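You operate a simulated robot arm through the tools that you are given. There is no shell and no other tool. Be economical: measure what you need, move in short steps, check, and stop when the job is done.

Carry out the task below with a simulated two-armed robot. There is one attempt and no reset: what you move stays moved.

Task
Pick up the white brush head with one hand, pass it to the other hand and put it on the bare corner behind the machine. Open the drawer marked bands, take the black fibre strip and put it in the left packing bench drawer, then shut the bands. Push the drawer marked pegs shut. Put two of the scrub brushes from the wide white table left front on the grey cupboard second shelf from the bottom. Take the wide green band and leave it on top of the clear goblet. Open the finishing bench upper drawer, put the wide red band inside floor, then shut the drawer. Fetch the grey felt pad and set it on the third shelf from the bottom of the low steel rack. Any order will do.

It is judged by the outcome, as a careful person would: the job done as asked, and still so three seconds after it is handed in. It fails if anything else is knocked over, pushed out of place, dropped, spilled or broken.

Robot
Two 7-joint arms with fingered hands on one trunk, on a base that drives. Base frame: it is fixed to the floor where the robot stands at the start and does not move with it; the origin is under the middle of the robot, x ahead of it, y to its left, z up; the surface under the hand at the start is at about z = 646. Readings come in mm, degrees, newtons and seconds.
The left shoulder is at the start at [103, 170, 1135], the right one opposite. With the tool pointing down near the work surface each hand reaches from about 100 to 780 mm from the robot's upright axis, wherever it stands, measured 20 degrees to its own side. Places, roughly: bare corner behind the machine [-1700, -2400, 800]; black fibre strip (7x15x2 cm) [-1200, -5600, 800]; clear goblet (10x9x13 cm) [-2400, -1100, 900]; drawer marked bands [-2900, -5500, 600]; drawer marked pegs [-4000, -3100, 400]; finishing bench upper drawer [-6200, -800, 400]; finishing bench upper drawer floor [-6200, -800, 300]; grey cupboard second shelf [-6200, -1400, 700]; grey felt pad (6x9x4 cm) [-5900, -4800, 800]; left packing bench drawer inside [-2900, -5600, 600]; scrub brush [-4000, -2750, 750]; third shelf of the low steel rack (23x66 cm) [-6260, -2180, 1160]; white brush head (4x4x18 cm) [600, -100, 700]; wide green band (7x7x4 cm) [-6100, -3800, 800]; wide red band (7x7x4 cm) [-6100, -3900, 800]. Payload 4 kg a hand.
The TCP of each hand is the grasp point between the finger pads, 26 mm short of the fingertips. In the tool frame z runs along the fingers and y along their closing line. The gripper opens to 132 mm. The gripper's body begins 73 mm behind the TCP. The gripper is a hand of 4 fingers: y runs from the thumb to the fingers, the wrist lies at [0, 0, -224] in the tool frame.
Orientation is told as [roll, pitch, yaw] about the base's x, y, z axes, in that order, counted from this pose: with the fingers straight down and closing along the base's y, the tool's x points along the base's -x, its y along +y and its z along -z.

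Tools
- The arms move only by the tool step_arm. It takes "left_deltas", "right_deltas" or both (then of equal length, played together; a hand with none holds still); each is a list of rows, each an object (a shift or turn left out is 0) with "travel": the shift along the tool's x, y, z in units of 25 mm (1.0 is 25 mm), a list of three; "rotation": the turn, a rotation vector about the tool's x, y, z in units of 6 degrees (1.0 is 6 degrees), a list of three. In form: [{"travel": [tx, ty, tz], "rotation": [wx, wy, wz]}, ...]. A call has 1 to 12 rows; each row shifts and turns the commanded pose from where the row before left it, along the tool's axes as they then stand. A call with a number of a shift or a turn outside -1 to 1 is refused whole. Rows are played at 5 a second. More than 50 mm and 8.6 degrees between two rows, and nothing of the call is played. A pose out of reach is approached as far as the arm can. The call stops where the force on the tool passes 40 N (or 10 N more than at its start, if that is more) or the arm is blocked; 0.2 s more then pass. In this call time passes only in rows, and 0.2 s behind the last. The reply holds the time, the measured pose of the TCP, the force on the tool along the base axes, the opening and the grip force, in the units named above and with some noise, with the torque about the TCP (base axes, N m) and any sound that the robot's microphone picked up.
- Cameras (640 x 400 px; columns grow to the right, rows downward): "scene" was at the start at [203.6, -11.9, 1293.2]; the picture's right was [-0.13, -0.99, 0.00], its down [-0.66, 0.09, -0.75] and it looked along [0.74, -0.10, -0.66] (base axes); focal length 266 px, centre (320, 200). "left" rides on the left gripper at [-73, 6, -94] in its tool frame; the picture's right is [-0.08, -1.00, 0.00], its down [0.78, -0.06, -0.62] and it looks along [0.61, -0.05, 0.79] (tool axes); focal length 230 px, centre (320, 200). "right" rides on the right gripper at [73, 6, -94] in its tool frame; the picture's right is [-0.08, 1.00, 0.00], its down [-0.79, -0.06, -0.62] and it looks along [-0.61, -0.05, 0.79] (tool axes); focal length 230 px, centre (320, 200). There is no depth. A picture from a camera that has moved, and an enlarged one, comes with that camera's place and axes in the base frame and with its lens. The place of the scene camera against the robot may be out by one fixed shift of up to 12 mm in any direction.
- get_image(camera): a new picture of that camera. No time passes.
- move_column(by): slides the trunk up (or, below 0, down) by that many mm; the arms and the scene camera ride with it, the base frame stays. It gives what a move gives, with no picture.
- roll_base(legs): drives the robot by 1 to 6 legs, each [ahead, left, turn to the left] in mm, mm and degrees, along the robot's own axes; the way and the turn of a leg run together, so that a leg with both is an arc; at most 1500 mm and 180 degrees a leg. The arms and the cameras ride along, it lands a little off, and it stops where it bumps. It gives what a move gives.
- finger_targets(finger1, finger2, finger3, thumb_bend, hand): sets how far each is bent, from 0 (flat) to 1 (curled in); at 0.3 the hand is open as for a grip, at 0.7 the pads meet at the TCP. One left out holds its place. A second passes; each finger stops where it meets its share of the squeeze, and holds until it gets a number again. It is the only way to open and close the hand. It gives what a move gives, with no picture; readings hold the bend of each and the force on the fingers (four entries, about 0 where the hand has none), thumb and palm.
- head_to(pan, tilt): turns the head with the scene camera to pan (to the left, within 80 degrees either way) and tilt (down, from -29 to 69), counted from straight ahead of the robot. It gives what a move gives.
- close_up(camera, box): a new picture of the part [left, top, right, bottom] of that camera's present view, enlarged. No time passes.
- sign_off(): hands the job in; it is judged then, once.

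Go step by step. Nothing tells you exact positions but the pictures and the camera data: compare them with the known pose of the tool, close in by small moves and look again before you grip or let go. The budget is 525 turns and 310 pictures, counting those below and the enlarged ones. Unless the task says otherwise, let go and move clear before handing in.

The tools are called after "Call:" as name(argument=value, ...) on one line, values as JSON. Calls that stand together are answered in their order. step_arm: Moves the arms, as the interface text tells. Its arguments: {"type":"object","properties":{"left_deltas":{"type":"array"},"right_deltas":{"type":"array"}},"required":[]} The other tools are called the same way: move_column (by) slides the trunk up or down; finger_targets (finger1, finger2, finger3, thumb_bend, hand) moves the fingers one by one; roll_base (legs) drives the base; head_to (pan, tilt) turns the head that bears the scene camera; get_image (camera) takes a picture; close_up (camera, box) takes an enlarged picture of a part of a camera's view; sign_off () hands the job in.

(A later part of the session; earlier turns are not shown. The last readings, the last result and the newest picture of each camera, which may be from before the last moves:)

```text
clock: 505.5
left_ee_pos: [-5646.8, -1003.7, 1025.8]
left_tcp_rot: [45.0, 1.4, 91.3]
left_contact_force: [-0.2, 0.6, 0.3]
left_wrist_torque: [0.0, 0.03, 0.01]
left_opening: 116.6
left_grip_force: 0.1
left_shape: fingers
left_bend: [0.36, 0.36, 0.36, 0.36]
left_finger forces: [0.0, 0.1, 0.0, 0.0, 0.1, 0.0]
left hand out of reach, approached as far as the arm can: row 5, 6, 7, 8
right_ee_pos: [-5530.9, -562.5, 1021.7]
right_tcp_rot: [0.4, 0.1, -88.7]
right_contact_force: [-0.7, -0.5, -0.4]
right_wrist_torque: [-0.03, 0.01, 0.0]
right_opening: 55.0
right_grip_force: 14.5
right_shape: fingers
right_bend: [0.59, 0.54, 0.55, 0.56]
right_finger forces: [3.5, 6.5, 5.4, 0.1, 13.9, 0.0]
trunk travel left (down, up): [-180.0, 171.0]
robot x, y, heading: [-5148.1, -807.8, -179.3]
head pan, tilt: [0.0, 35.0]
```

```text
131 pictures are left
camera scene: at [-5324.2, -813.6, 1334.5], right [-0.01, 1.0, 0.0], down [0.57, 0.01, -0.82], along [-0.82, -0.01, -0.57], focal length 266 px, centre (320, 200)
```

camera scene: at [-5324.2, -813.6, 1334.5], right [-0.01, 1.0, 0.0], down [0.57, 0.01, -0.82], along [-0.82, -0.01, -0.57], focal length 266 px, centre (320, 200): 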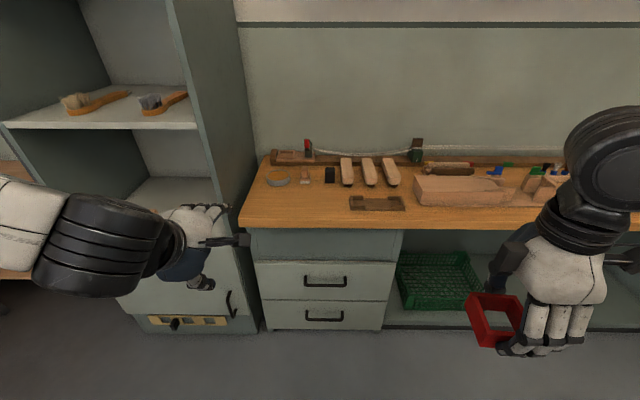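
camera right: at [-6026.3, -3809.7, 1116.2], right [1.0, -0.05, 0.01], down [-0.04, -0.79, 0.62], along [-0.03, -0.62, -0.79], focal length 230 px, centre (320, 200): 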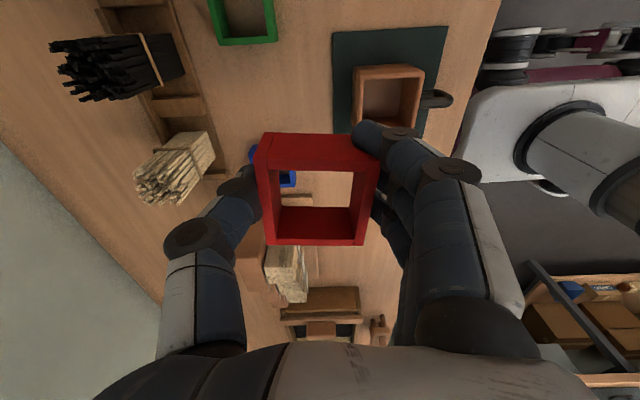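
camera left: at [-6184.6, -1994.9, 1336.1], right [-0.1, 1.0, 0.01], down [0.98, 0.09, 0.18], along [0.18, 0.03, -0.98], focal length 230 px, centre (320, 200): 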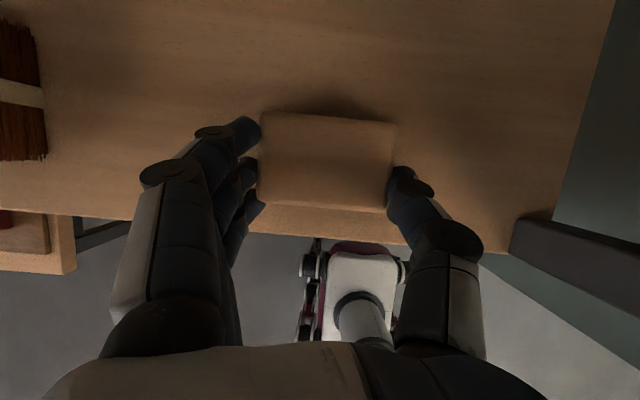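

Lower the trunk 100, then bring the left hand down and forward outside the drawer.

Call:
move_column(by=-100)

Call:
step_arm(left_deltas=[{"travel": [0, 0, 1]}, {"travel": [0, 0, 1]}, {"travel": [0, 0, 1]}, {"travel": [0, 0, 1]}, {"travel": [0, 0, 1]}, {"travel": [0, 0, 1]}, {"travel": [0, -0.7, 0.7]}, {"travel": [0, -0.7, 0.7]}, {"travel": [0, -0.7, 0.7]}, {"travel": [0, -0.7, 0.7]}, {"travel": [0, -0.7, 0.7]}, {"travel": [0, -0.7, 0.7]}])

Call:
step_arm(left_deltas=[{"travel": [0, -0.7, 0.7]}, {"travel": [0, -0.7, 0.7]}, {"travel": [0, -0.7, 0.7]}, {"travel": [0, -0.7, 0.7]}, {"travel": [0, -0.7, 0.7]}])

Call:
get_image(camera="scene")

```text
clock: 506.9
left_ee_pos: [-5660.4, -1005.7, 812.1]
left_tcp_rot: [29.0, 1.5, 91.0]
left_contact_force: [0.1, -0.1, 0.6]
left_wrist_torque: [0.02, -0.01, 0.01]
left_opening: 116.6
left_grip_force: 0.0
left_shape: fingers
left_bend: [0.36, 0.36, 0.36, 0.36]
left_finger forces: [0.0, 0.0, 0.1, 0.1, 0.1, 0.0]
right_ee_pos: [-5540.1, -563.8, 894.1]
right_tcp_rot: [6.6, 0.0, -88.7]
right_contact_force: [0.4, 0.5, 0.1]
right_wrist_torque: [0.0, 0.05, -0.02]
right_opening: 54.3
right_grip_force: 14.9
right_shape: fingers
right_bend: [0.59, 0.54, 0.55, 0.56]
right_finger forces: [3.5, 6.4, 5.5, 0.0, 13.8, 0.0]
trunk travel left (down, up): [-80.0, 271.0]
robot x, y, heading: [-5150.6, -809.0, -179.5]
head pan, tilt: [0.0, 35.0]
```

```text
clock: 509.4
left_ee_pos: [-5694.1, -1012.2, 535.7]
left_tcp_rot: [28.9, 1.5, 91.0]
left_contact_force: [0.6, -0.5, -0.4]
left_wrist_torque: [0.02, 0.0, 0.03]
left_opening: 116.6
left_grip_force: 0.0
left_shape: fingers
left_bend: [0.36, 0.36, 0.36, 0.36]
left_finger forces: [0.1, 0.1, 0.1, 0.0, 0.0, 0.0]
right_ee_pos: [-5541.8, -563.2, 892.5]
right_tcp_rot: [6.8, 0.0, -88.6]
right_contact_force: [0.0, -0.4, -0.4]
right_wrist_torque: [-0.01, -0.02, -0.01]
right_opening: 54.6
right_grip_force: 14.6
right_shape: fingers
right_bend: [0.59, 0.54, 0.55, 0.56]
right_finger forces: [3.4, 6.5, 5.5, 0.0, 13.8, 0.0]
trunk travel left (down, up): [-80.0, 271.0]
robot x, y, heading: [-5148.6, -805.8, -179.4]
head pan, tilt: [0.0, 35.0]
```

```text
clock: 510.6
left_ee_pos: [-5658.3, -1017.1, 417.4]
left_tcp_rot: [29.0, 1.5, 91.0]
left_contact_force: [1.1, -0.6, 0.2]
left_wrist_torque: [0.02, 0.02, -0.01]
left_opening: 116.7
left_grip_force: 0.0
left_shape: fingers
left_bend: [0.36, 0.36, 0.36, 0.36]
left_finger forces: [0.0, 0.1, 0.0, 0.1, 0.0, 0.1]
right_ee_pos: [-5540.9, -563.2, 893.0]
right_tcp_rot: [6.8, 0.0, -88.8]
right_contact_force: [-0.5, -0.6, -0.7]
right_wrist_torque: [0.02, 0.0, 0.01]
right_opening: 54.3
right_grip_force: 14.3
right_shape: fingers
right_bend: [0.59, 0.54, 0.55, 0.56]
right_finger forces: [3.4, 6.6, 5.4, 0.0, 13.8, 0.0]
trunk travel left (down, up): [-80.0, 271.0]
robot x, y, heading: [-5149.8, -812.2, -179.1]
head pan, tilt: [0.0, 35.0]
```

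```text
130 pictures are left
camera scene: at [-5423.9, -815.1, 1223.2], right [-0.01, 1.0, 0.0], down [0.57, 0.01, -0.82], along [-0.82, -0.01, -0.57], focal length 266 px, centre (320, 200)
```

scene: 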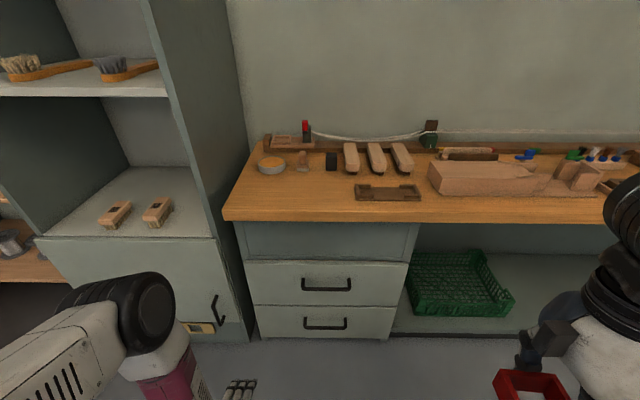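

Tilt to ~45° again and take a left-camera view of the handle.

Call:
step_arm(left_deltas=[{"rotation": [-1, 0, 0]}, {"rotation": [-1, 0, 0]}, {"rotation": [-0.7, 0, 0]}])

Call:
get_image(camera="left")

```text
clock: 511.4
left_ee_pos: [-5658.4, -1014.5, 418.0]
left_tcp_rot: [45.2, 1.5, 91.0]
left_contact_force: [-0.1, 0.4, 0.3]
left_wrist_torque: [-0.02, 0.01, 0.02]
left_opening: 116.4
left_grip_force: 0.0
left_shape: fingers
left_bend: [0.36, 0.36, 0.36, 0.36]
left_finger forces: [0.0, 0.0, 0.0, 0.0, 0.1, 0.0]
right_ee_pos: [-5541.3, -563.0, 892.5]
right_tcp_rot: [6.9, 0.0, -88.7]
right_contact_force: [-0.9, 0.9, -1.0]
right_wrist_torque: [-0.06, -0.01, -0.03]
right_opening: 54.4
right_grip_force: 15.0
right_shape: fingers
right_bend: [0.59, 0.54, 0.55, 0.56]
right_finger forces: [3.3, 6.6, 5.5, 0.0, 13.8, 0.0]
trunk travel left (down, up): [-80.0, 271.0]
robot x, y, heading: [-5150.9, -812.0, -179.3]
head pan, tilt: [0.0, 35.0]
```

```text
129 pictures are left
camera left: at [-5597.4, -939.2, 487.2], right [0.7, 0.07, -0.71], down [0.49, -0.77, 0.41], along [-0.51, -0.64, -0.57], focal length 230 px, centre (320, 200)
```

left: 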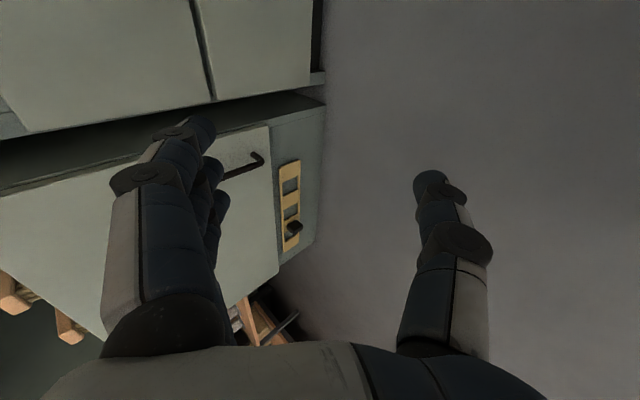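

Left camera looks the other way; try the right camera.

Call:
get_image(camera="right")

```text
128 pictures are left
camera right: at [-5548.1, -490.7, 987.2], right [0.99, -0.05, 0.12], down [-0.12, -0.79, 0.61], along [0.06, -0.61, -0.79], focal length 230 px, centre (320, 200)
```

right: 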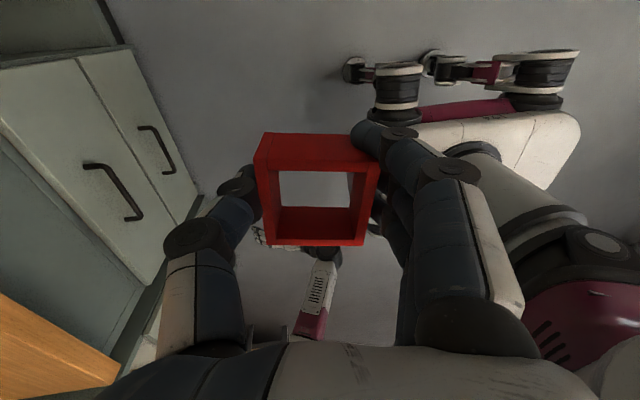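

The upper handle is at about [-6025,-801,447]. Lower the trunk 70 more, then tilt the hand to ~70°.

Call:
move_column(by=-70)

```text
clock: 512.5
left_ee_pos: [-5659.8, -1017.0, 349.5]
left_tcp_rot: [45.2, 1.6, 91.0]
left_contact_force: [0.0, -0.4, 0.0]
left_wrist_torque: [-0.02, -0.01, 0.01]
left_opening: 116.6
left_grip_force: 0.0
left_shape: fingers
left_bend: [0.36, 0.36, 0.36, 0.36]
left_finger forces: [0.1, 0.0, 0.0, 0.0, 0.0, 0.0]
right_ee_pos: [-5545.5, -563.8, 776.2]
right_tcp_rot: [19.4, -0.2, -88.7]
right_contact_force: [0.2, -0.5, -0.5]
right_wrist_torque: [-0.02, 0.05, -0.03]
right_opening: 54.4
right_grip_force: 14.8
right_shape: fingers
right_bend: [0.59, 0.54, 0.55, 0.56]
right_finger forces: [3.4, 6.5, 5.4, 0.0, 13.8, 0.0]
trunk travel left (down, up): [-10.0, 341.0]
robot x, y, heading: [-5148.0, -809.9, -179.4]
head pan, tilt: [0.0, 35.0]
```

Call:
step_arm(left_deltas=[{"travel": [0, 0.7, -0.7]}, {"travel": [0, 0.7, -0.7]}, {"travel": [0, 0.7, -0.7]}, {"travel": [0, 0.7, -0.7]}, {"rotation": [-1, 0, 0]}, {"rotation": [-1, 0, 0]}, {"rotation": [-1, 0, 0]}, {"rotation": [-1.0, 0, 0]}])

Call:
finger_targets(hand="left", thumb_bend=0.45, finger1=0.45, finger2=0.45, finger3=0.45)

Call:
get_image(camera="scene")

```text
clock: 514.3
left_ee_pos: [-5674.4, -1011.5, 458.3]
left_tcp_rot: [70.8, 1.6, 91.2]
left_contact_force: [-0.1, 1.3, 0.8]
left_wrist_torque: [0.05, -0.02, -0.02]
left_opening: 116.5
left_grip_force: 0.1
left_shape: fingers
left_bend: [0.36, 0.36, 0.36, 0.36]
left_finger forces: [0.0, 0.0, 0.0, 0.1, 0.0, 0.0]
right_ee_pos: [-5549.3, -562.7, 775.2]
right_tcp_rot: [19.3, -0.3, -88.7]
right_contact_force: [-0.6, 0.2, -1.0]
right_wrist_torque: [0.02, 0.02, 0.02]
right_opening: 54.5
right_grip_force: 14.9
right_shape: fingers
right_bend: [0.59, 0.54, 0.55, 0.56]
right_finger forces: [3.4, 6.6, 5.3, 0.0, 13.8, 0.1]
trunk travel left (down, up): [-10.0, 341.0]
robot x, y, heading: [-5148.8, -810.3, -179.2]
head pan, tilt: [0.0, 35.0]
```

```text
clock: 515.3
left_ee_pos: [-5675.1, -1012.0, 453.5]
left_tcp_rot: [70.6, 1.6, 91.2]
left_contact_force: [-1.0, -0.4, 0.6]
left_wrist_torque: [-0.01, 0.0, 0.0]
left_opening: 88.1
left_grip_force: 0.0
left_shape: fingers
left_bend: [0.45, 0.45, 0.45, 0.45]
left_finger forces: [0.1, 0.0, 0.0, 0.1, 0.0, 0.0]
right_ee_pos: [-5549.3, -561.5, 772.7]
right_tcp_rot: [19.7, -0.3, -88.8]
right_contact_force: [0.3, 0.1, -0.1]
right_wrist_torque: [0.01, 0.01, -0.04]
right_opening: 54.6
right_grip_force: 14.4
right_shape: fingers
right_bend: [0.59, 0.54, 0.55, 0.56]
right_finger forces: [3.4, 6.6, 5.5, 0.0, 13.8, 0.0]
trunk travel left (down, up): [-10.0, 341.0]
robot x, y, heading: [-5151.0, -811.4, -179.4]
head pan, tilt: [0.0, 35.0]
```

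```text
127 pictures are left
camera scene: at [-5499.7, -814.3, 1137.4], right [-0.01, 1.0, 0.0], down [0.58, 0.01, -0.82], along [-0.82, -0.01, -0.58], focal length 266 px, centre (320, 200)
```

scene: 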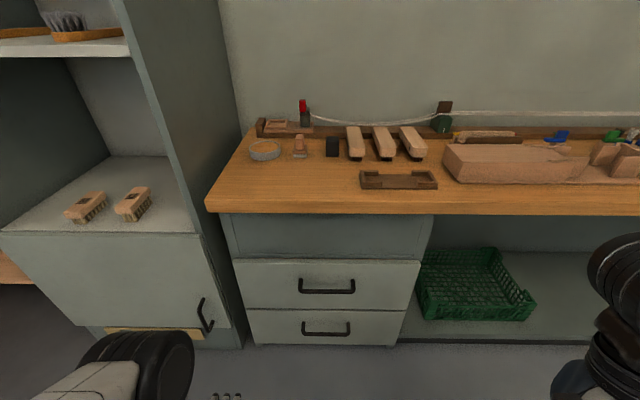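

Drive right 211 and forward 270 so the left hand is just short of the handle.

Call:
roll_base(legs=[[0, -211, 0], [250, 0, 0]])

Call:
get_image(camera="right")

Call:
get_image(camera="left")

Call:
get_image(camera="scene")

```text
clock: 519.2
left_ee_pos: [-5929.1, -802.5, 451.9]
left_tcp_rot: [70.6, 1.4, 90.8]
left_contact_force: [0.8, 1.2, 0.0]
left_wrist_torque: [0.01, 0.0, -0.01]
left_opening: 87.9
left_grip_force: 0.0
left_shape: fingers
left_bend: [0.45, 0.45, 0.45, 0.45]
left_finger forces: [0.0, 0.0, 0.0, 0.0, 0.1, 0.1]
right_ee_pos: [-5803.5, -352.8, 771.7]
right_tcp_rot: [19.9, -0.1, -88.9]
right_contact_force: [-0.4, -0.2, -1.1]
right_wrist_torque: [-0.03, 0.02, 0.0]
right_opening: 54.5
right_grip_force: 14.3
right_shape: fingers
right_bend: [0.59, 0.54, 0.55, 0.56]
right_finger forces: [3.5, 6.5, 5.5, 0.0, 13.8, 0.0]
trunk travel left (down, up): [-10.0, 341.0]
robot x, y, heading: [-5405.5, -601.0, -179.3]
head pan, tilt: [0.0, 35.0]
```

```text
126 pictures are left
camera right: at [-5830.7, -280.7, 861.7], right [0.94, -0.06, 0.34], down [-0.25, -0.79, 0.56], along [0.23, -0.61, -0.75], focal length 230 px, centre (320, 200)
```

right: 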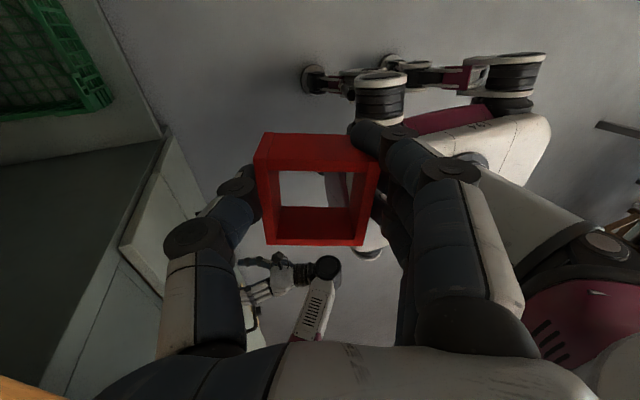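

```text
125 pictures are left
camera left: at [-5843.1, -727.1, 486.5], right [0.33, 0.06, -0.94], down [0.61, -0.77, 0.17], along [-0.72, -0.63, -0.29], focal length 230 px, centre (320, 200)
```

left: 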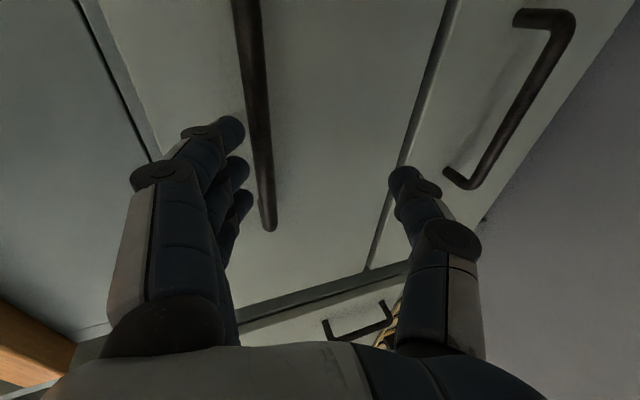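

```text
124 pictures are left
camera scene: at [-5754.5, -605.9, 1136.6], right [-0.01, 1.0, 0.0], down [0.58, 0.01, -0.82], along [-0.82, -0.01, -0.58], focal length 266 px, centre (320, 200)
```

scene: 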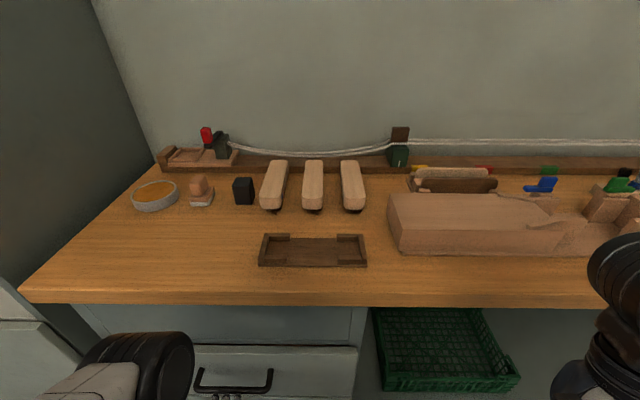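

From the left camera the bar is near [-5997,-800,474]. Tilt slightly more level, raise 22 mm and advance 40 mm.

Call:
step_arm(left_deltas=[{"rotation": [-1, 0, 0]}, {"rotation": [-1, 0, 0]}, {"travel": [0, 0.87, -0.11]}, {"travel": [0, 0.1, 0.8]}, {"travel": [0, 0.1, 0.8]}])

Call:
get_image(camera="left")

Call:
close_up(camera="scene", box=[60, 280, 380, 400])

```text
clock: 520.4
left_ee_pos: [-5963.0, -816.6, 472.0]
left_tcp_rot: [82.4, 2.4, 92.0]
left_contact_force: [0.2, -0.6, -0.2]
left_wrist_torque: [-0.03, 0.01, 0.01]
left_opening: 87.7
left_grip_force: 0.0
left_shape: fingers
left_bend: [0.45, 0.45, 0.45, 0.45]
left_finger forces: [0.0, 0.1, 0.1, 0.1, 0.0, 0.0]
right_ee_pos: [-5798.9, -352.9, 772.8]
right_tcp_rot: [19.6, -0.1, -88.8]
right_contact_force: [0.6, -0.8, -0.9]
right_wrist_torque: [-0.01, -0.02, 0.01]
right_opening: 54.4
right_grip_force: 14.0
right_shape: fingers
right_bend: [0.59, 0.54, 0.55, 0.56]
right_finger forces: [3.3, 6.6, 5.4, 0.1, 13.7, 0.0]
trunk travel left (down, up): [-10.0, 341.0]
robot x, y, heading: [-5404.0, -601.3, -179.4]
head pan, tilt: [0.0, 35.0]
```

```text
123 pictures are left
camera left: at [-5873.0, -740.3, 487.3], right [0.13, 0.04, -0.99], down [0.65, -0.76, 0.05], along [-0.75, -0.65, -0.13], focal length 230 px, centre (320, 200)
```

left: 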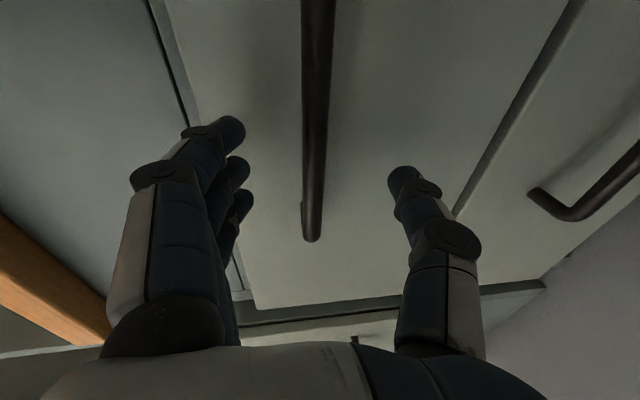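

```text
2.00 times, centred on (220, 340) of scene
camera zoom: at [-5749.2, -606.6, 1137.9], right [-0.01, 1.0, 0.0], down [0.57, 0.01, -0.82], along [-0.82, -0.01, -0.57], focal length 532 px, centre (520, -80)
```

zoom: 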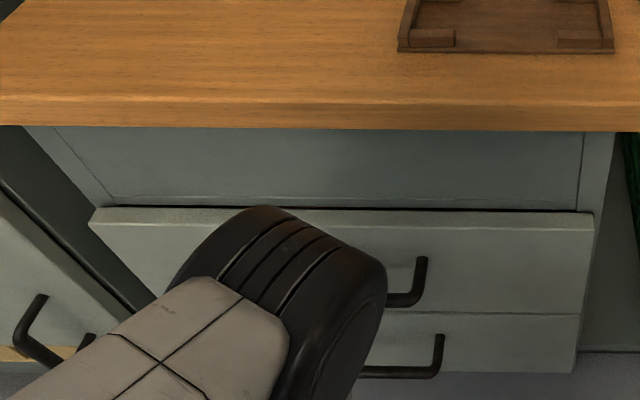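

The bar is centred between thumb and fingers. Advance 28 mm and close.

Call:
step_arm(left_deltas=[{"travel": [0, 0.07, 0.6]}, {"travel": [0, 0.07, 0.55]}])

Call:
finger_targets(hand="left", thumb_bend=0.75, finger1=0.75, finger2=0.75, finger3=0.75)

Call:
get_image(camera="left")

```text
clock: 521.0
left_ee_pos: [-5992.4, -802.7, 476.4]
left_tcp_rot: [82.8, 1.3, 90.9]
left_contact_force: [22.5, -3.9, 0.0]
left_wrist_torque: [0.21, 1.11, -0.33]
left_opening: 88.0
left_grip_force: 10.9
left_shape: fingers
left_bend: [0.47, 0.45, 0.45, 0.45]
left_finger forces: [17.3, 5.1, 0.0, 0.0, 0.0, 0.0]
right_ee_pos: [-5798.6, -354.0, 773.4]
right_tcp_rot: [19.4, -0.1, -88.9]
right_contact_force: [0.2, 0.2, -0.7]
right_wrist_torque: [0.0, -0.01, 0.01]
right_opening: 54.7
right_grip_force: 14.6
right_shape: fingers
right_bend: [0.59, 0.54, 0.55, 0.56]
right_finger forces: [3.2, 6.6, 5.4, 0.1, 13.8, 0.0]
trunk travel left (down, up): [-10.0, 341.0]
robot x, y, heading: [-5404.8, -602.7, -179.4]
head pan, tilt: [0.0, 35.0]
```

```text
clock: 522.0
left_ee_pos: [-5996.8, -802.3, 476.3]
left_tcp_rot: [82.9, 1.4, 91.0]
left_contact_force: [-2.6, 2.1, -2.9]
left_wrist_torque: [0.02, 0.09, 0.03]
left_opening: 9.6
left_grip_force: 1.6
left_shape: fingers
left_bend: [0.75, 0.73, 0.75, 0.72]
left_finger forces: [0.0, 0.0, 0.0, 0.0, 3.3, 0.0]
right_ee_pos: [-5799.5, -353.9, 773.9]
right_tcp_rot: [19.5, -0.3, -88.9]
right_contact_force: [-0.1, 0.4, 0.4]
right_wrist_torque: [0.01, 0.01, -0.02]
right_opening: 54.2
right_grip_force: 14.9
right_shape: fingers
right_bend: [0.59, 0.54, 0.55, 0.56]
right_finger forces: [3.4, 6.7, 5.4, 0.1, 13.8, 0.0]
trunk travel left (down, up): [-10.0, 341.0]
robot x, y, heading: [-5402.7, -600.5, -179.4]
head pan, tilt: [0.0, 35.0]
```

```text
121 pictures are left
camera left: at [-5905.1, -727.7, 492.1], right [0.12, 0.06, -0.99], down [0.63, -0.77, 0.03], along [-0.77, -0.63, -0.13], focal length 230 px, centre (320, 200)
```

left: 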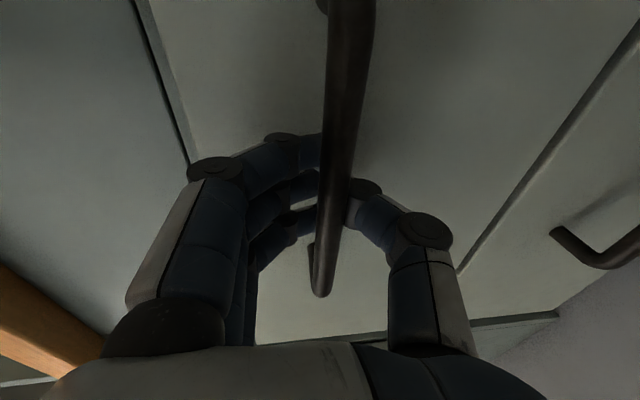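

Hooked. Pull by driving back.

Call:
roll_base(legs=[[-120, 0, 0]])

Call:
get_image(camera="scene")

```text
clock: 523.3
left_ee_pos: [-5876.7, -802.0, 476.4]
left_tcp_rot: [82.9, 1.5, 90.9]
left_contact_force: [-0.7, -0.4, -4.3]
left_wrist_torque: [-0.01, 0.01, 0.0]
left_opening: 9.0
left_grip_force: 0.7
left_shape: fingers
left_bend: [0.75, 0.74, 0.75, 0.72]
left_finger forces: [0.0, 0.1, 0.1, 0.0, 2.8, 0.0]
right_ee_pos: [-5680.7, -352.7, 774.8]
right_tcp_rot: [19.4, -0.2, -88.8]
right_contact_force: [-0.5, 0.0, 0.6]
right_wrist_torque: [-0.02, 0.04, -0.01]
right_opening: 54.7
right_grip_force: 14.1
right_shape: fingers
right_bend: [0.59, 0.54, 0.55, 0.56]
right_finger forces: [3.3, 6.6, 5.4, 0.0, 13.8, 0.1]
trunk travel left (down, up): [-10.0, 341.0]
robot x, y, heading: [-5285.2, -601.7, -179.4]
head pan, tilt: [0.0, 35.0]
```

```text
120 pictures are left
camera scene: at [-5629.6, -605.3, 1138.6], right [-0.01, 1.0, 0.0], down [0.57, 0.01, -0.82], along [-0.82, -0.01, -0.57], focal length 266 px, centre (320, 200)
```

scene: 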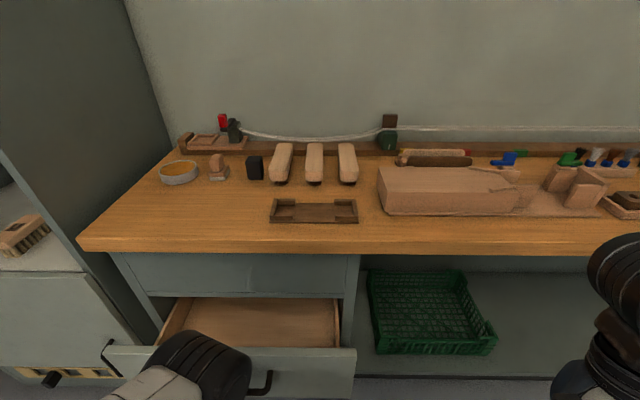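

It opens. Pull another 150 mm.

Call:
roll_base(legs=[[-150, 0, 0]])

Call:
get_image(camera="scene")

```text
clock: 524.6
left_ee_pos: [-5727.9, -797.4, 475.3]
left_tcp_rot: [83.0, 1.4, 90.7]
left_contact_force: [0.9, 1.2, -2.4]
left_wrist_torque: [-0.02, 0.02, 0.0]
left_opening: 9.4
left_grip_force: 1.0
left_shape: fingers
left_bend: [0.75, 0.74, 0.75, 0.72]
left_finger forces: [0.1, 0.0, 0.0, 0.0, 2.7, 0.0]
right_ee_pos: [-5530.9, -349.8, 774.2]
right_tcp_rot: [19.4, 0.0, -89.0]
right_contact_force: [1.0, 0.0, -0.7]
right_wrist_torque: [0.03, -0.01, 0.01]
right_opening: 54.5
right_grip_force: 14.0
right_shape: fingers
right_bend: [0.59, 0.54, 0.55, 0.56]
right_finger forces: [3.2, 6.6, 5.5, 0.1, 13.8, 0.1]
trunk travel left (down, up): [-10.0, 341.0]
robot x, y, heading: [-5139.3, -596.7, -179.3]
head pan, tilt: [0.0, 35.0]
```

```text
119 pictures are left
camera scene: at [-5480.4, -602.7, 1138.6], right [-0.01, 1.0, 0.0], down [0.57, 0.01, -0.82], along [-0.82, -0.01, -0.57], focal length 266 px, centre (320, 200)
```

scene: 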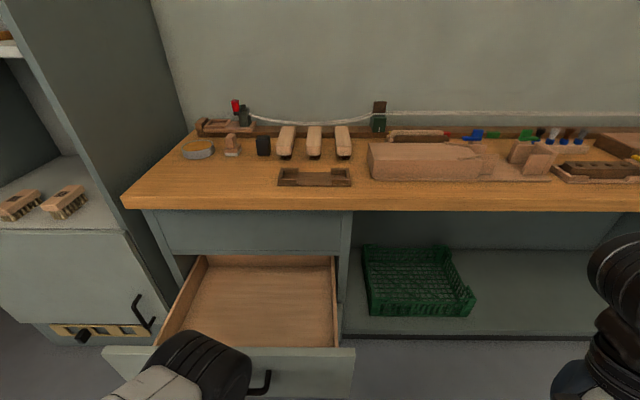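

Drawer open ~270 mm. Release the handle, back off, and shift left for the right hand.

Call:
finger_targets(hand="left", thumb_bend=0.38, finger1=0.38, finger2=0.38, finger3=0.38)

Call:
roll_base(legs=[[-150, 0, 0], [0, 375, 0]])

Call:
get_image(camera="right")

Call:
get_image(camera="scene")

```text
clock: 525.6
left_ee_pos: [-5727.5, -799.2, 475.8]
left_tcp_rot: [82.9, 1.4, 90.7]
left_contact_force: [-0.2, -0.2, 0.9]
left_wrist_torque: [0.0, -0.02, 0.03]
left_opening: 109.6
left_grip_force: 0.0
left_shape: fingers
left_bend: [0.38, 0.38, 0.38, 0.38]
left_finger forces: [0.0, 0.0, 0.0, 0.1, 0.0, 0.0]
right_ee_pos: [-5530.5, -349.3, 774.5]
right_tcp_rot: [19.4, -0.2, -88.9]
right_contact_force: [0.0, -0.3, 0.5]
right_wrist_torque: [-0.02, 0.01, 0.0]
right_opening: 54.4
right_grip_force: 14.2
right_shape: fingers
right_bend: [0.59, 0.54, 0.55, 0.56]
right_finger forces: [3.3, 6.7, 5.5, 0.0, 13.8, 0.1]
trunk travel left (down, up): [-10.0, 341.0]
robot x, y, heading: [-5135.2, -600.2, -179.6]
head pan, tilt: [0.0, 35.0]
```

```text
clock: 530.4
left_ee_pos: [-5575.7, -1167.6, 475.7]
left_tcp_rot: [82.8, 1.4, 90.7]
left_contact_force: [-0.1, 0.2, 0.1]
left_wrist_torque: [-0.01, -0.03, 0.0]
left_opening: 109.8
left_grip_force: 0.2
left_shape: fingers
left_bend: [0.38, 0.38, 0.38, 0.38]
left_finger forces: [0.0, 0.1, 0.0, 0.0, 0.1, 0.0]
right_ee_pos: [-5376.4, -719.8, 774.2]
right_tcp_rot: [19.4, -0.2, -89.1]
right_contact_force: [-0.3, 0.2, 0.3]
right_wrist_torque: [0.0, -0.01, -0.02]
right_opening: 54.8
right_grip_force: 14.8
right_shape: fingers
right_bend: [0.59, 0.54, 0.55, 0.56]
right_finger forces: [3.4, 6.6, 5.3, 0.0, 13.8, 0.0]
trunk travel left (down, up): [-10.0, 341.0]
robot x, y, heading: [-4983.9, -966.4, -179.6]
head pan, tilt: [0.0, 35.0]
```

```text
118 pictures are left
camera right: at [-5404.3, -647.3, 864.3], right [0.94, -0.06, 0.33], down [-0.25, -0.79, 0.56], along [0.23, -0.61, -0.76], focal length 230 px, centre (320, 200)
```

right: 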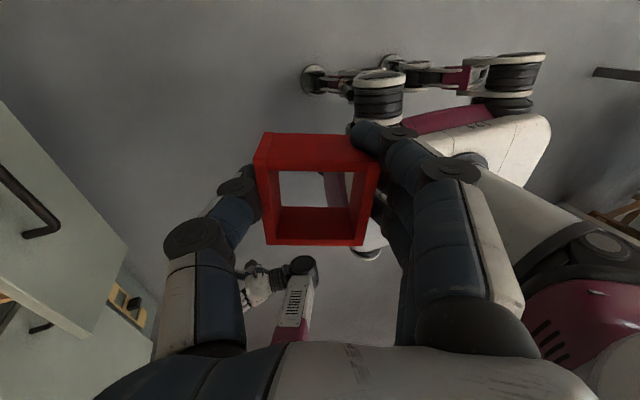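

```text
117 pictures are left
camera scene: at [-5327.6, -973.0, 1138.6], right [-0.01, 1.0, 0.0], down [0.57, 0.0, -0.82], along [-0.82, -0.01, -0.57], focal length 266 px, centre (320, 200)
```

scene: 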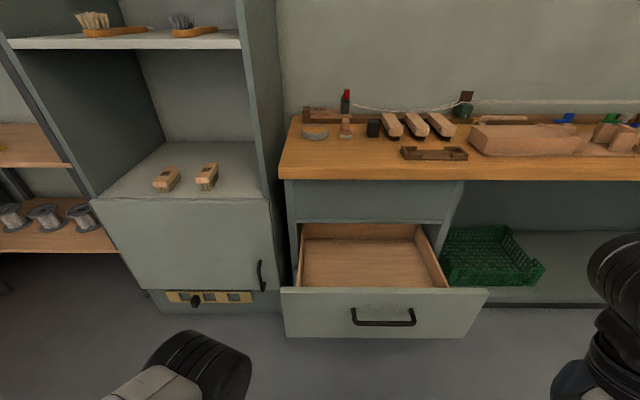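

Drawer interior is clear: centre y≈-815, front x≈-5757, top z≈560. Extend the right hand forward and level it.

Call:
step_arm(right_deltas=[{"travel": [0, -1, 0]}, {"travel": [0, -1, 0]}, {"travel": [0, -1, 0]}, {"travel": [0, -1, 0]}, {"travel": [0, -1, 0]}, {"travel": [0, -1, 0]}, {"travel": [0, -1, 0]}, {"travel": [0, -1, 0]}, {"rotation": [0.8, 0, 0]}, {"rotation": [0.8, 0, 0]}, {"rotation": [0.8, 0, 0]}, {"rotation": [0.8, 0, 0]}])

Call:
get_image(camera="scene")

```text
clock: 533.0
left_ee_pos: [-5575.6, -1168.8, 475.2]
left_tcp_rot: [83.0, 1.4, 90.6]
left_contact_force: [0.5, -0.2, -0.1]
left_wrist_torque: [0.02, -0.01, 0.0]
left_opening: 109.7
left_grip_force: 0.0
left_shape: fingers
left_bend: [0.38, 0.38, 0.38, 0.38]
left_finger forces: [0.0, 0.0, 0.0, 0.0, 0.1, 0.0]
right_ee_pos: [-5565.7, -724.3, 708.0]
right_tcp_rot: [0.0, -0.2, -89.1]
right_contact_force: [0.2, -0.4, -0.5]
right_wrist_torque: [-0.02, 0.03, -0.02]
right_opening: 54.3
right_grip_force: 14.5
right_shape: fingers
right_bend: [0.59, 0.54, 0.55, 0.56]
right_finger forces: [2.8, 6.6, 5.3, 0.1, 13.8, 0.1]
trunk travel left (down, up): [-10.0, 341.0]
robot x, y, heading: [-4979.3, -968.1, -179.7]
head pan, tilt: [0.0, 35.0]
```

```text
116 pictures are left
camera scene: at [-5327.4, -972.9, 1138.7], right [-0.01, 1.0, 0.0], down [0.57, 0.0, -0.82], along [-0.82, -0.01, -0.57], focal length 266 px, centre (320, 200)
```

scene: 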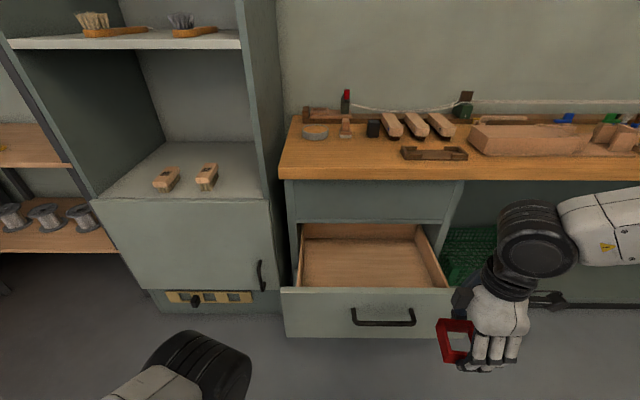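

Level. Drive forward and left so the band is over the open drawer.

Call:
roll_base(legs=[[300, 88, 0]])

Call:
get_image(camera="right")

Call:
get_image(camera="scene")

```text
clock: 535.1
left_ee_pos: [-5873.9, -1256.9, 475.4]
left_tcp_rot: [83.0, 1.4, 90.6]
left_contact_force: [0.5, -0.1, 0.2]
left_wrist_torque: [0.0, -0.03, -0.02]
left_opening: 109.4
left_grip_force: 0.0
left_shape: fingers
left_bend: [0.38, 0.38, 0.38, 0.38]
left_finger forces: [0.0, 0.0, 0.0, 0.1, 0.0, 0.0]
right_ee_pos: [-5864.5, -811.0, 706.5]
right_tcp_rot: [0.3, -0.2, -89.2]
right_contact_force: [-0.9, 0.7, 0.0]
right_wrist_torque: [0.02, 0.02, 0.0]
right_opening: 54.2
right_grip_force: 14.4
right_shape: fingers
right_bend: [0.59, 0.54, 0.55, 0.56]
right_finger forces: [2.8, 6.6, 5.3, 0.1, 13.8, 0.0]
trunk travel left (down, up): [-10.0, 341.0]
robot x, y, heading: [-5281.3, -1056.9, -179.8]
head pan, tilt: [0.0, 35.0]
```

```text
115 pictures are left
camera right: at [-5859.5, -738.8, 800.8], right [1.0, -0.06, 0.0], down [-0.05, -0.78, 0.62], along [-0.04, -0.62, -0.79], focal length 230 px, centre (320, 200)
```

right: 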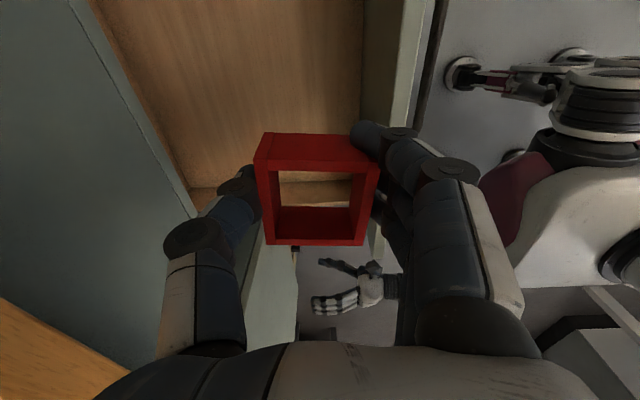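

```text
114 pictures are left
camera scene: at [-5626.2, -1062.2, 1138.5], right [-0.01, 1.0, 0.0], down [0.57, 0.0, -0.82], along [-0.82, 0.0, -0.57], focal length 266 px, centre (320, 200)
```

scene: 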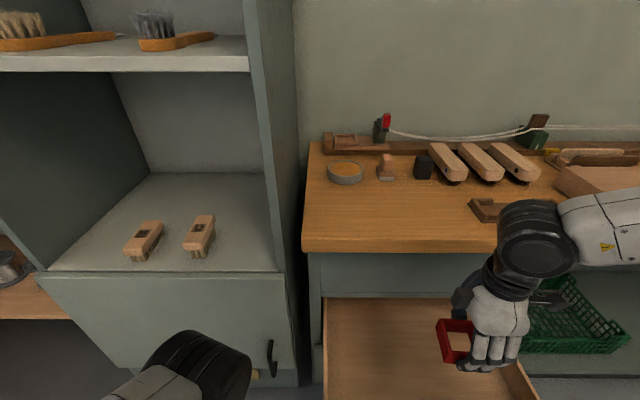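

Inside the drawer footprint. Shift 25 mm forward and descend in stages.

Call:
step_arm(right_deltas=[{"travel": [0, -1, 0]}, {"travel": [0, 0, 1]}, {"travel": [0, 0, 1]}, {"travel": [0, 0, 1]}, {"travel": [0, 0, 1]}, {"travel": [0, 0, 1]}, {"travel": [0, 0, 1]}, {"travel": [0, 0, 1]}])

Call:
get_image(camera="right")

Call:
get_image(camera="scene")

```text
clock: 536.9
left_ee_pos: [-5872.9, -1258.0, 475.1]
left_tcp_rot: [83.0, 1.6, 90.7]
left_contact_force: [-0.4, 0.2, 0.6]
left_wrist_torque: [-0.03, 0.02, 0.05]
left_opening: 109.5
left_grip_force: 0.0
left_shape: fingers
left_bend: [0.38, 0.38, 0.38, 0.38]
left_finger forces: [0.1, 0.0, 0.0, 0.1, 0.0, 0.0]
right_ee_pos: [-5887.2, -811.7, 530.9]
right_tcp_rot: [0.2, -0.2, -89.1]
right_contact_force: [-0.4, 0.8, -0.7]
right_wrist_torque: [0.03, 0.03, 0.0]
right_opening: 53.8
right_grip_force: 13.8
right_shape: fingers
right_bend: [0.59, 0.54, 0.55, 0.56]
right_finger forces: [2.6, 6.9, 5.2, 0.1, 13.7, 0.0]
trunk travel left (down, up): [-10.0, 341.0]
robot x, y, heading: [-5281.4, -1060.5, -179.7]
head pan, tilt: [0.0, 35.0]
```

```text
113 pictures are left
camera right: at [-5883.6, -739.1, 625.3], right [1.0, -0.06, 0.0], down [-0.05, -0.78, 0.62], along [-0.04, -0.62, -0.79], focal length 230 px, centre (320, 200)
```

right: 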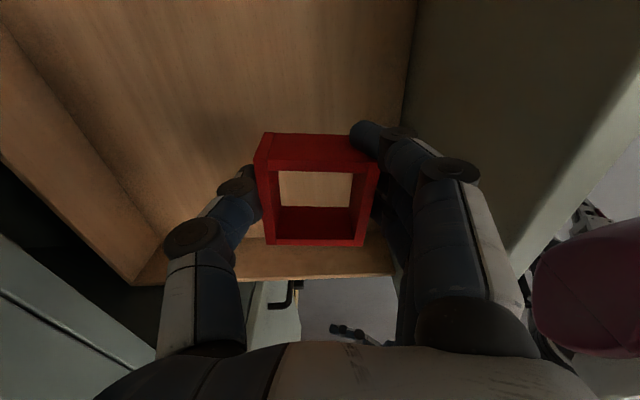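

```text
112 pictures are left
camera scene: at [-5626.1, -1062.1, 1138.5], right [-0.01, 1.0, 0.0], down [0.57, 0.0, -0.82], along [-0.82, 0.0, -0.57], focal length 266 px, centre (320, 200)
```

scene: 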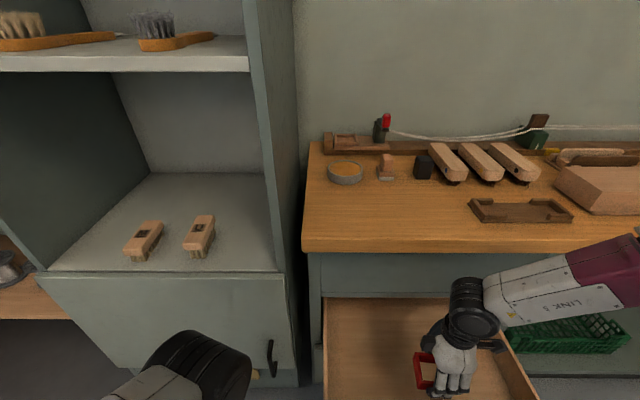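

Inside the drawer, continue down.

Call:
step_arm(right_deltas=[{"travel": [0, 0, 1]}, {"travel": [0, 0, 1]}, {"travel": [0, 0, 1]}, {"travel": [0, 0, 1]}])

Call:
get_image(camera="right")

```text
clock: 537.9
left_ee_pos: [-5872.9, -1257.4, 474.9]
left_tcp_rot: [82.9, 1.5, 90.6]
left_contact_force: [0.7, 0.3, -0.4]
left_wrist_torque: [-0.01, -0.01, 0.04]
left_opening: 109.8
left_grip_force: 0.0
left_shape: fingers
left_bend: [0.38, 0.38, 0.38, 0.38]
left_finger forces: [0.0, 0.1, 0.2, 0.0, 0.0, 0.0]
right_ee_pos: [-5887.5, -812.3, 431.1]
right_tcp_rot: [0.2, -0.3, -89.2]
right_contact_force: [0.2, 0.0, -0.1]
right_wrist_torque: [-0.01, -0.04, -0.03]
right_opening: 53.5
right_grip_force: 14.4
right_shape: fingers
right_bend: [0.59, 0.54, 0.55, 0.56]
right_finger forces: [2.6, 6.7, 5.1, 0.0, 13.5, 0.0]
trunk travel left (down, up): [-10.0, 341.0]
robot x, y, heading: [-5281.4, -1060.4, -180.1]
head pan, tilt: [0.0, 35.0]
```

```text
111 pictures are left
camera right: at [-5883.2, -740.1, 524.8], right [1.0, -0.06, 0.0], down [-0.05, -0.78, 0.62], along [-0.04, -0.62, -0.79], focal length 230 px, centre (320, 200)
```

right: 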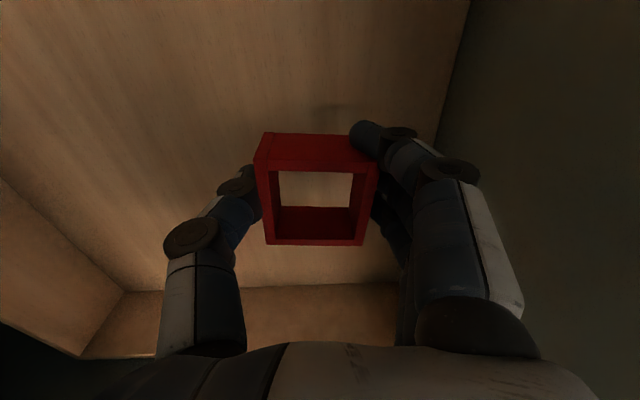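

Lower in smaller steps until it touches the floor.

Call:
step_arm(right_deltas=[{"travel": [0, 0, 0.6]}])

Call:
step_arm(right_deltas=[{"travel": [0, 0, 0.4]}])

Call:
step_arm(right_deltas=[{"travel": [0, 0, 0.4]}])

Call:
get_image(camera="right")

```text
clock: 538.3
left_ee_pos: [-5874.1, -1257.2, 476.7]
left_tcp_rot: [82.9, 1.3, 90.6]
left_contact_force: [0.4, -0.2, -0.3]
left_wrist_torque: [0.01, 0.03, 0.01]
left_opening: 109.4
left_grip_force: 0.1
left_shape: fingers
left_bend: [0.38, 0.38, 0.38, 0.38]
left_finger forces: [0.1, 0.1, 0.1, 0.0, 0.0, 0.0]
right_ee_pos: [-5886.6, -812.7, 416.7]
right_tcp_rot: [0.4, -0.1, -89.1]
right_contact_force: [0.4, -0.6, 0.4]
right_wrist_torque: [-0.01, 0.0, 0.0]
right_opening: 53.4
right_grip_force: 14.1
right_shape: fingers
right_bend: [0.59, 0.54, 0.55, 0.56]
right_finger forces: [2.5, 6.9, 5.1, 0.0, 13.6, 0.0]
trunk travel left (down, up): [-10.0, 341.0]
robot x, y, heading: [-5281.0, -1058.8, -179.9]
head pan, tilt: [0.0, 35.0]
```

```text
clock: 538.7
left_ee_pos: [-5874.6, -1258.3, 475.8]
left_tcp_rot: [82.8, 1.4, 90.6]
left_contact_force: [0.4, -0.2, -0.7]
left_wrist_torque: [0.03, -0.01, 0.02]
left_opening: 109.8
left_grip_force: 0.0
left_shape: fingers
left_bend: [0.38, 0.38, 0.38, 0.38]
left_finger forces: [0.1, 0.1, 0.1, 0.0, 0.1, 0.0]
right_ee_pos: [-5887.0, -813.1, 405.7]
right_tcp_rot: [0.1, -0.1, -89.2]
right_contact_force: [0.0, 0.4, -0.6]
right_wrist_torque: [0.01, 0.0, -0.02]
right_opening: 53.6
right_grip_force: 13.8
right_shape: fingers
right_bend: [0.59, 0.54, 0.55, 0.56]
right_finger forces: [2.5, 6.8, 5.1, 0.0, 13.6, 0.1]
trunk travel left (down, up): [-10.0, 341.0]
robot x, y, heading: [-5280.0, -1059.0, -179.6]
head pan, tilt: [0.0, 35.0]
```

```text
clock: 539.1
left_ee_pos: [-5873.7, -1258.1, 476.8]
left_tcp_rot: [82.9, 1.4, 90.6]
left_contact_force: [-0.4, -0.6, 0.3]
left_wrist_torque: [-0.03, 0.02, -0.03]
left_opening: 109.6
left_grip_force: 0.0
left_shape: fingers
left_bend: [0.38, 0.38, 0.38, 0.38]
left_finger forces: [0.1, 0.0, 0.0, 0.0, 0.1, 0.0]
right_ee_pos: [-5887.1, -813.4, 396.6]
right_tcp_rot: [0.2, -0.2, -89.1]
right_contact_force: [0.0, 0.5, 0.2]
right_wrist_torque: [-0.02, 0.03, -0.01]
right_opening: 53.6
right_grip_force: 13.6
right_shape: fingers
right_bend: [0.59, 0.54, 0.55, 0.56]
right_finger forces: [2.5, 7.0, 5.1, 0.1, 13.5, 0.1]
trunk travel left (down, up): [-10.0, 341.0]
robot x, y, heading: [-5280.4, -1058.3, -179.8]
head pan, tilt: [0.0, 35.0]
```

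```text
110 pictures are left
camera right: at [-5883.0, -739.8, 490.6], right [1.0, -0.06, 0.0], down [-0.05, -0.78, 0.62], along [-0.04, -0.62, -0.79], focal length 230 px, centre (320, 200)
```

right: 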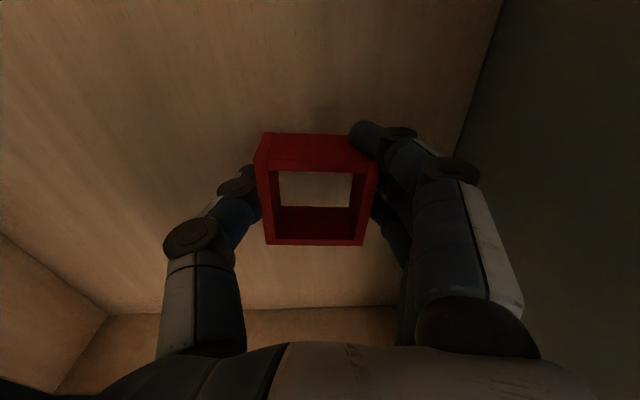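

Call:
step_arm(right_deltas=[{"travel": [0, 0, 0.4]}])

Call:
step_arm(right_deltas=[{"travel": [0, 0, 0.4]}])

Call:
step_arm(right_deltas=[{"travel": [0, 0, 0.3]}])

Call:
step_arm(right_deltas=[{"travel": [0, 0, 0.3]}])

```text
clock: 539.5
left_ee_pos: [-5873.0, -1258.2, 476.2]
left_tcp_rot: [82.9, 1.4, 90.6]
left_contact_force: [-0.3, 0.0, -0.2]
left_wrist_torque: [-0.01, 0.01, -0.02]
left_opening: 109.3
left_grip_force: 0.0
left_shape: fingers
left_bend: [0.38, 0.38, 0.38, 0.38]
left_finger forces: [0.1, 0.1, 0.0, 0.0, 0.1, 0.1]
right_ee_pos: [-5887.5, -812.9, 386.8]
right_tcp_rot: [0.2, -0.1, -89.2]
right_contact_force: [0.0, 0.3, 0.5]
right_wrist_torque: [0.02, -0.05, -0.01]
right_opening: 53.8
right_grip_force: 14.1
right_shape: fingers
right_bend: [0.59, 0.54, 0.55, 0.56]
right_finger forces: [2.4, 6.9, 5.0, 0.1, 13.6, 0.0]
trunk travel left (down, up): [-10.0, 341.0]
robot x, y, heading: [-5280.9, -1060.6, -179.7]
head pan, tilt: [0.0, 35.0]
```

```text
clock: 539.9
left_ee_pos: [-5873.8, -1256.9, 475.4]
left_tcp_rot: [82.9, 1.4, 90.6]
left_contact_force: [0.3, 0.3, 0.3]
left_wrist_torque: [0.02, 0.02, -0.04]
left_opening: 109.8
left_grip_force: 0.1
left_shape: fingers
left_bend: [0.38, 0.38, 0.38, 0.38]
left_finger forces: [0.0, 0.0, 0.1, 0.0, 0.0, 0.1]
right_ee_pos: [-5886.6, -813.0, 377.0]
right_tcp_rot: [0.2, -0.1, -89.2]
right_contact_force: [0.5, -0.3, -0.1]
right_wrist_torque: [-0.04, 0.02, 0.04]
right_opening: 53.8
right_grip_force: 13.6
right_shape: fingers
right_bend: [0.59, 0.54, 0.55, 0.56]
right_finger forces: [2.4, 6.8, 5.2, 0.0, 13.6, 0.0]
trunk travel left (down, up): [-10.0, 341.0]
robot x, y, heading: [-5279.0, -1059.2, -179.7]
head pan, tilt: [0.0, 35.0]
```

```text
clock: 540.3
left_ee_pos: [-5873.2, -1257.8, 477.2]
left_tcp_rot: [82.9, 1.4, 90.6]
left_contact_force: [0.1, -0.2, -0.2]
left_wrist_torque: [-0.03, -0.01, 0.0]
left_opening: 109.7
left_grip_force: 0.0
left_shape: fingers
left_bend: [0.38, 0.38, 0.38, 0.38]
left_finger forces: [0.1, 0.0, 0.1, 0.1, 0.0, 0.1]
right_ee_pos: [-5887.6, -813.2, 371.2]
right_tcp_rot: [0.0, -0.2, -89.2]
right_contact_force: [1.8, 2.0, 12.6]
right_wrist_torque: [-0.04, -0.27, 0.02]
right_opening: 53.5
right_grip_force: 16.0
right_shape: fingers
right_bend: [0.6, 0.54, 0.56, 0.56]
right_finger forces: [3.4, 7.5, 6.5, 0.1, 14.6, 0.0]
trunk travel left (down, up): [-10.0, 341.0]
robot x, y, heading: [-5279.8, -1061.5, -179.6]
head pan, tilt: [0.0, 35.0]
```

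```text
clock: 540.9
left_ee_pos: [-5873.8, -1258.4, 477.6]
left_tcp_rot: [83.1, 1.4, 90.6]
left_contact_force: [0.9, -0.2, -0.2]
left_wrist_torque: [-0.02, 0.0, 0.01]
left_opening: 109.9
left_grip_force: 0.0
left_shape: fingers
left_bend: [0.38, 0.38, 0.38, 0.38]
left_finger forces: [0.0, 0.0, 0.1, 0.0, 0.0, 0.1]
right_ee_pos: [-5893.1, -813.8, 368.3]
right_tcp_rot: [-0.6, -0.2, -89.5]
right_contact_force: [-1.4, 2.9, 33.3]
right_wrist_torque: [-0.08, -0.6, 0.09]
right_opening: 52.3
right_grip_force: 24.2
right_shape: fingers
right_bend: [0.61, 0.57, 0.58, 0.57]
right_finger forces: [5.1, 16.1, 11.1, 0.1, 16.2, 0.0]
trunk travel left (down, up): [-10.0, 341.0]
robot x, y, heading: [-5283.4, -1058.5, -179.6]
head pan, tilt: [0.0, 35.0]
stopped in row 1 (right hand): the force on the tool passed its limit at 42 N (the readings are from after the stop); the commanded pose is now the measured one
```

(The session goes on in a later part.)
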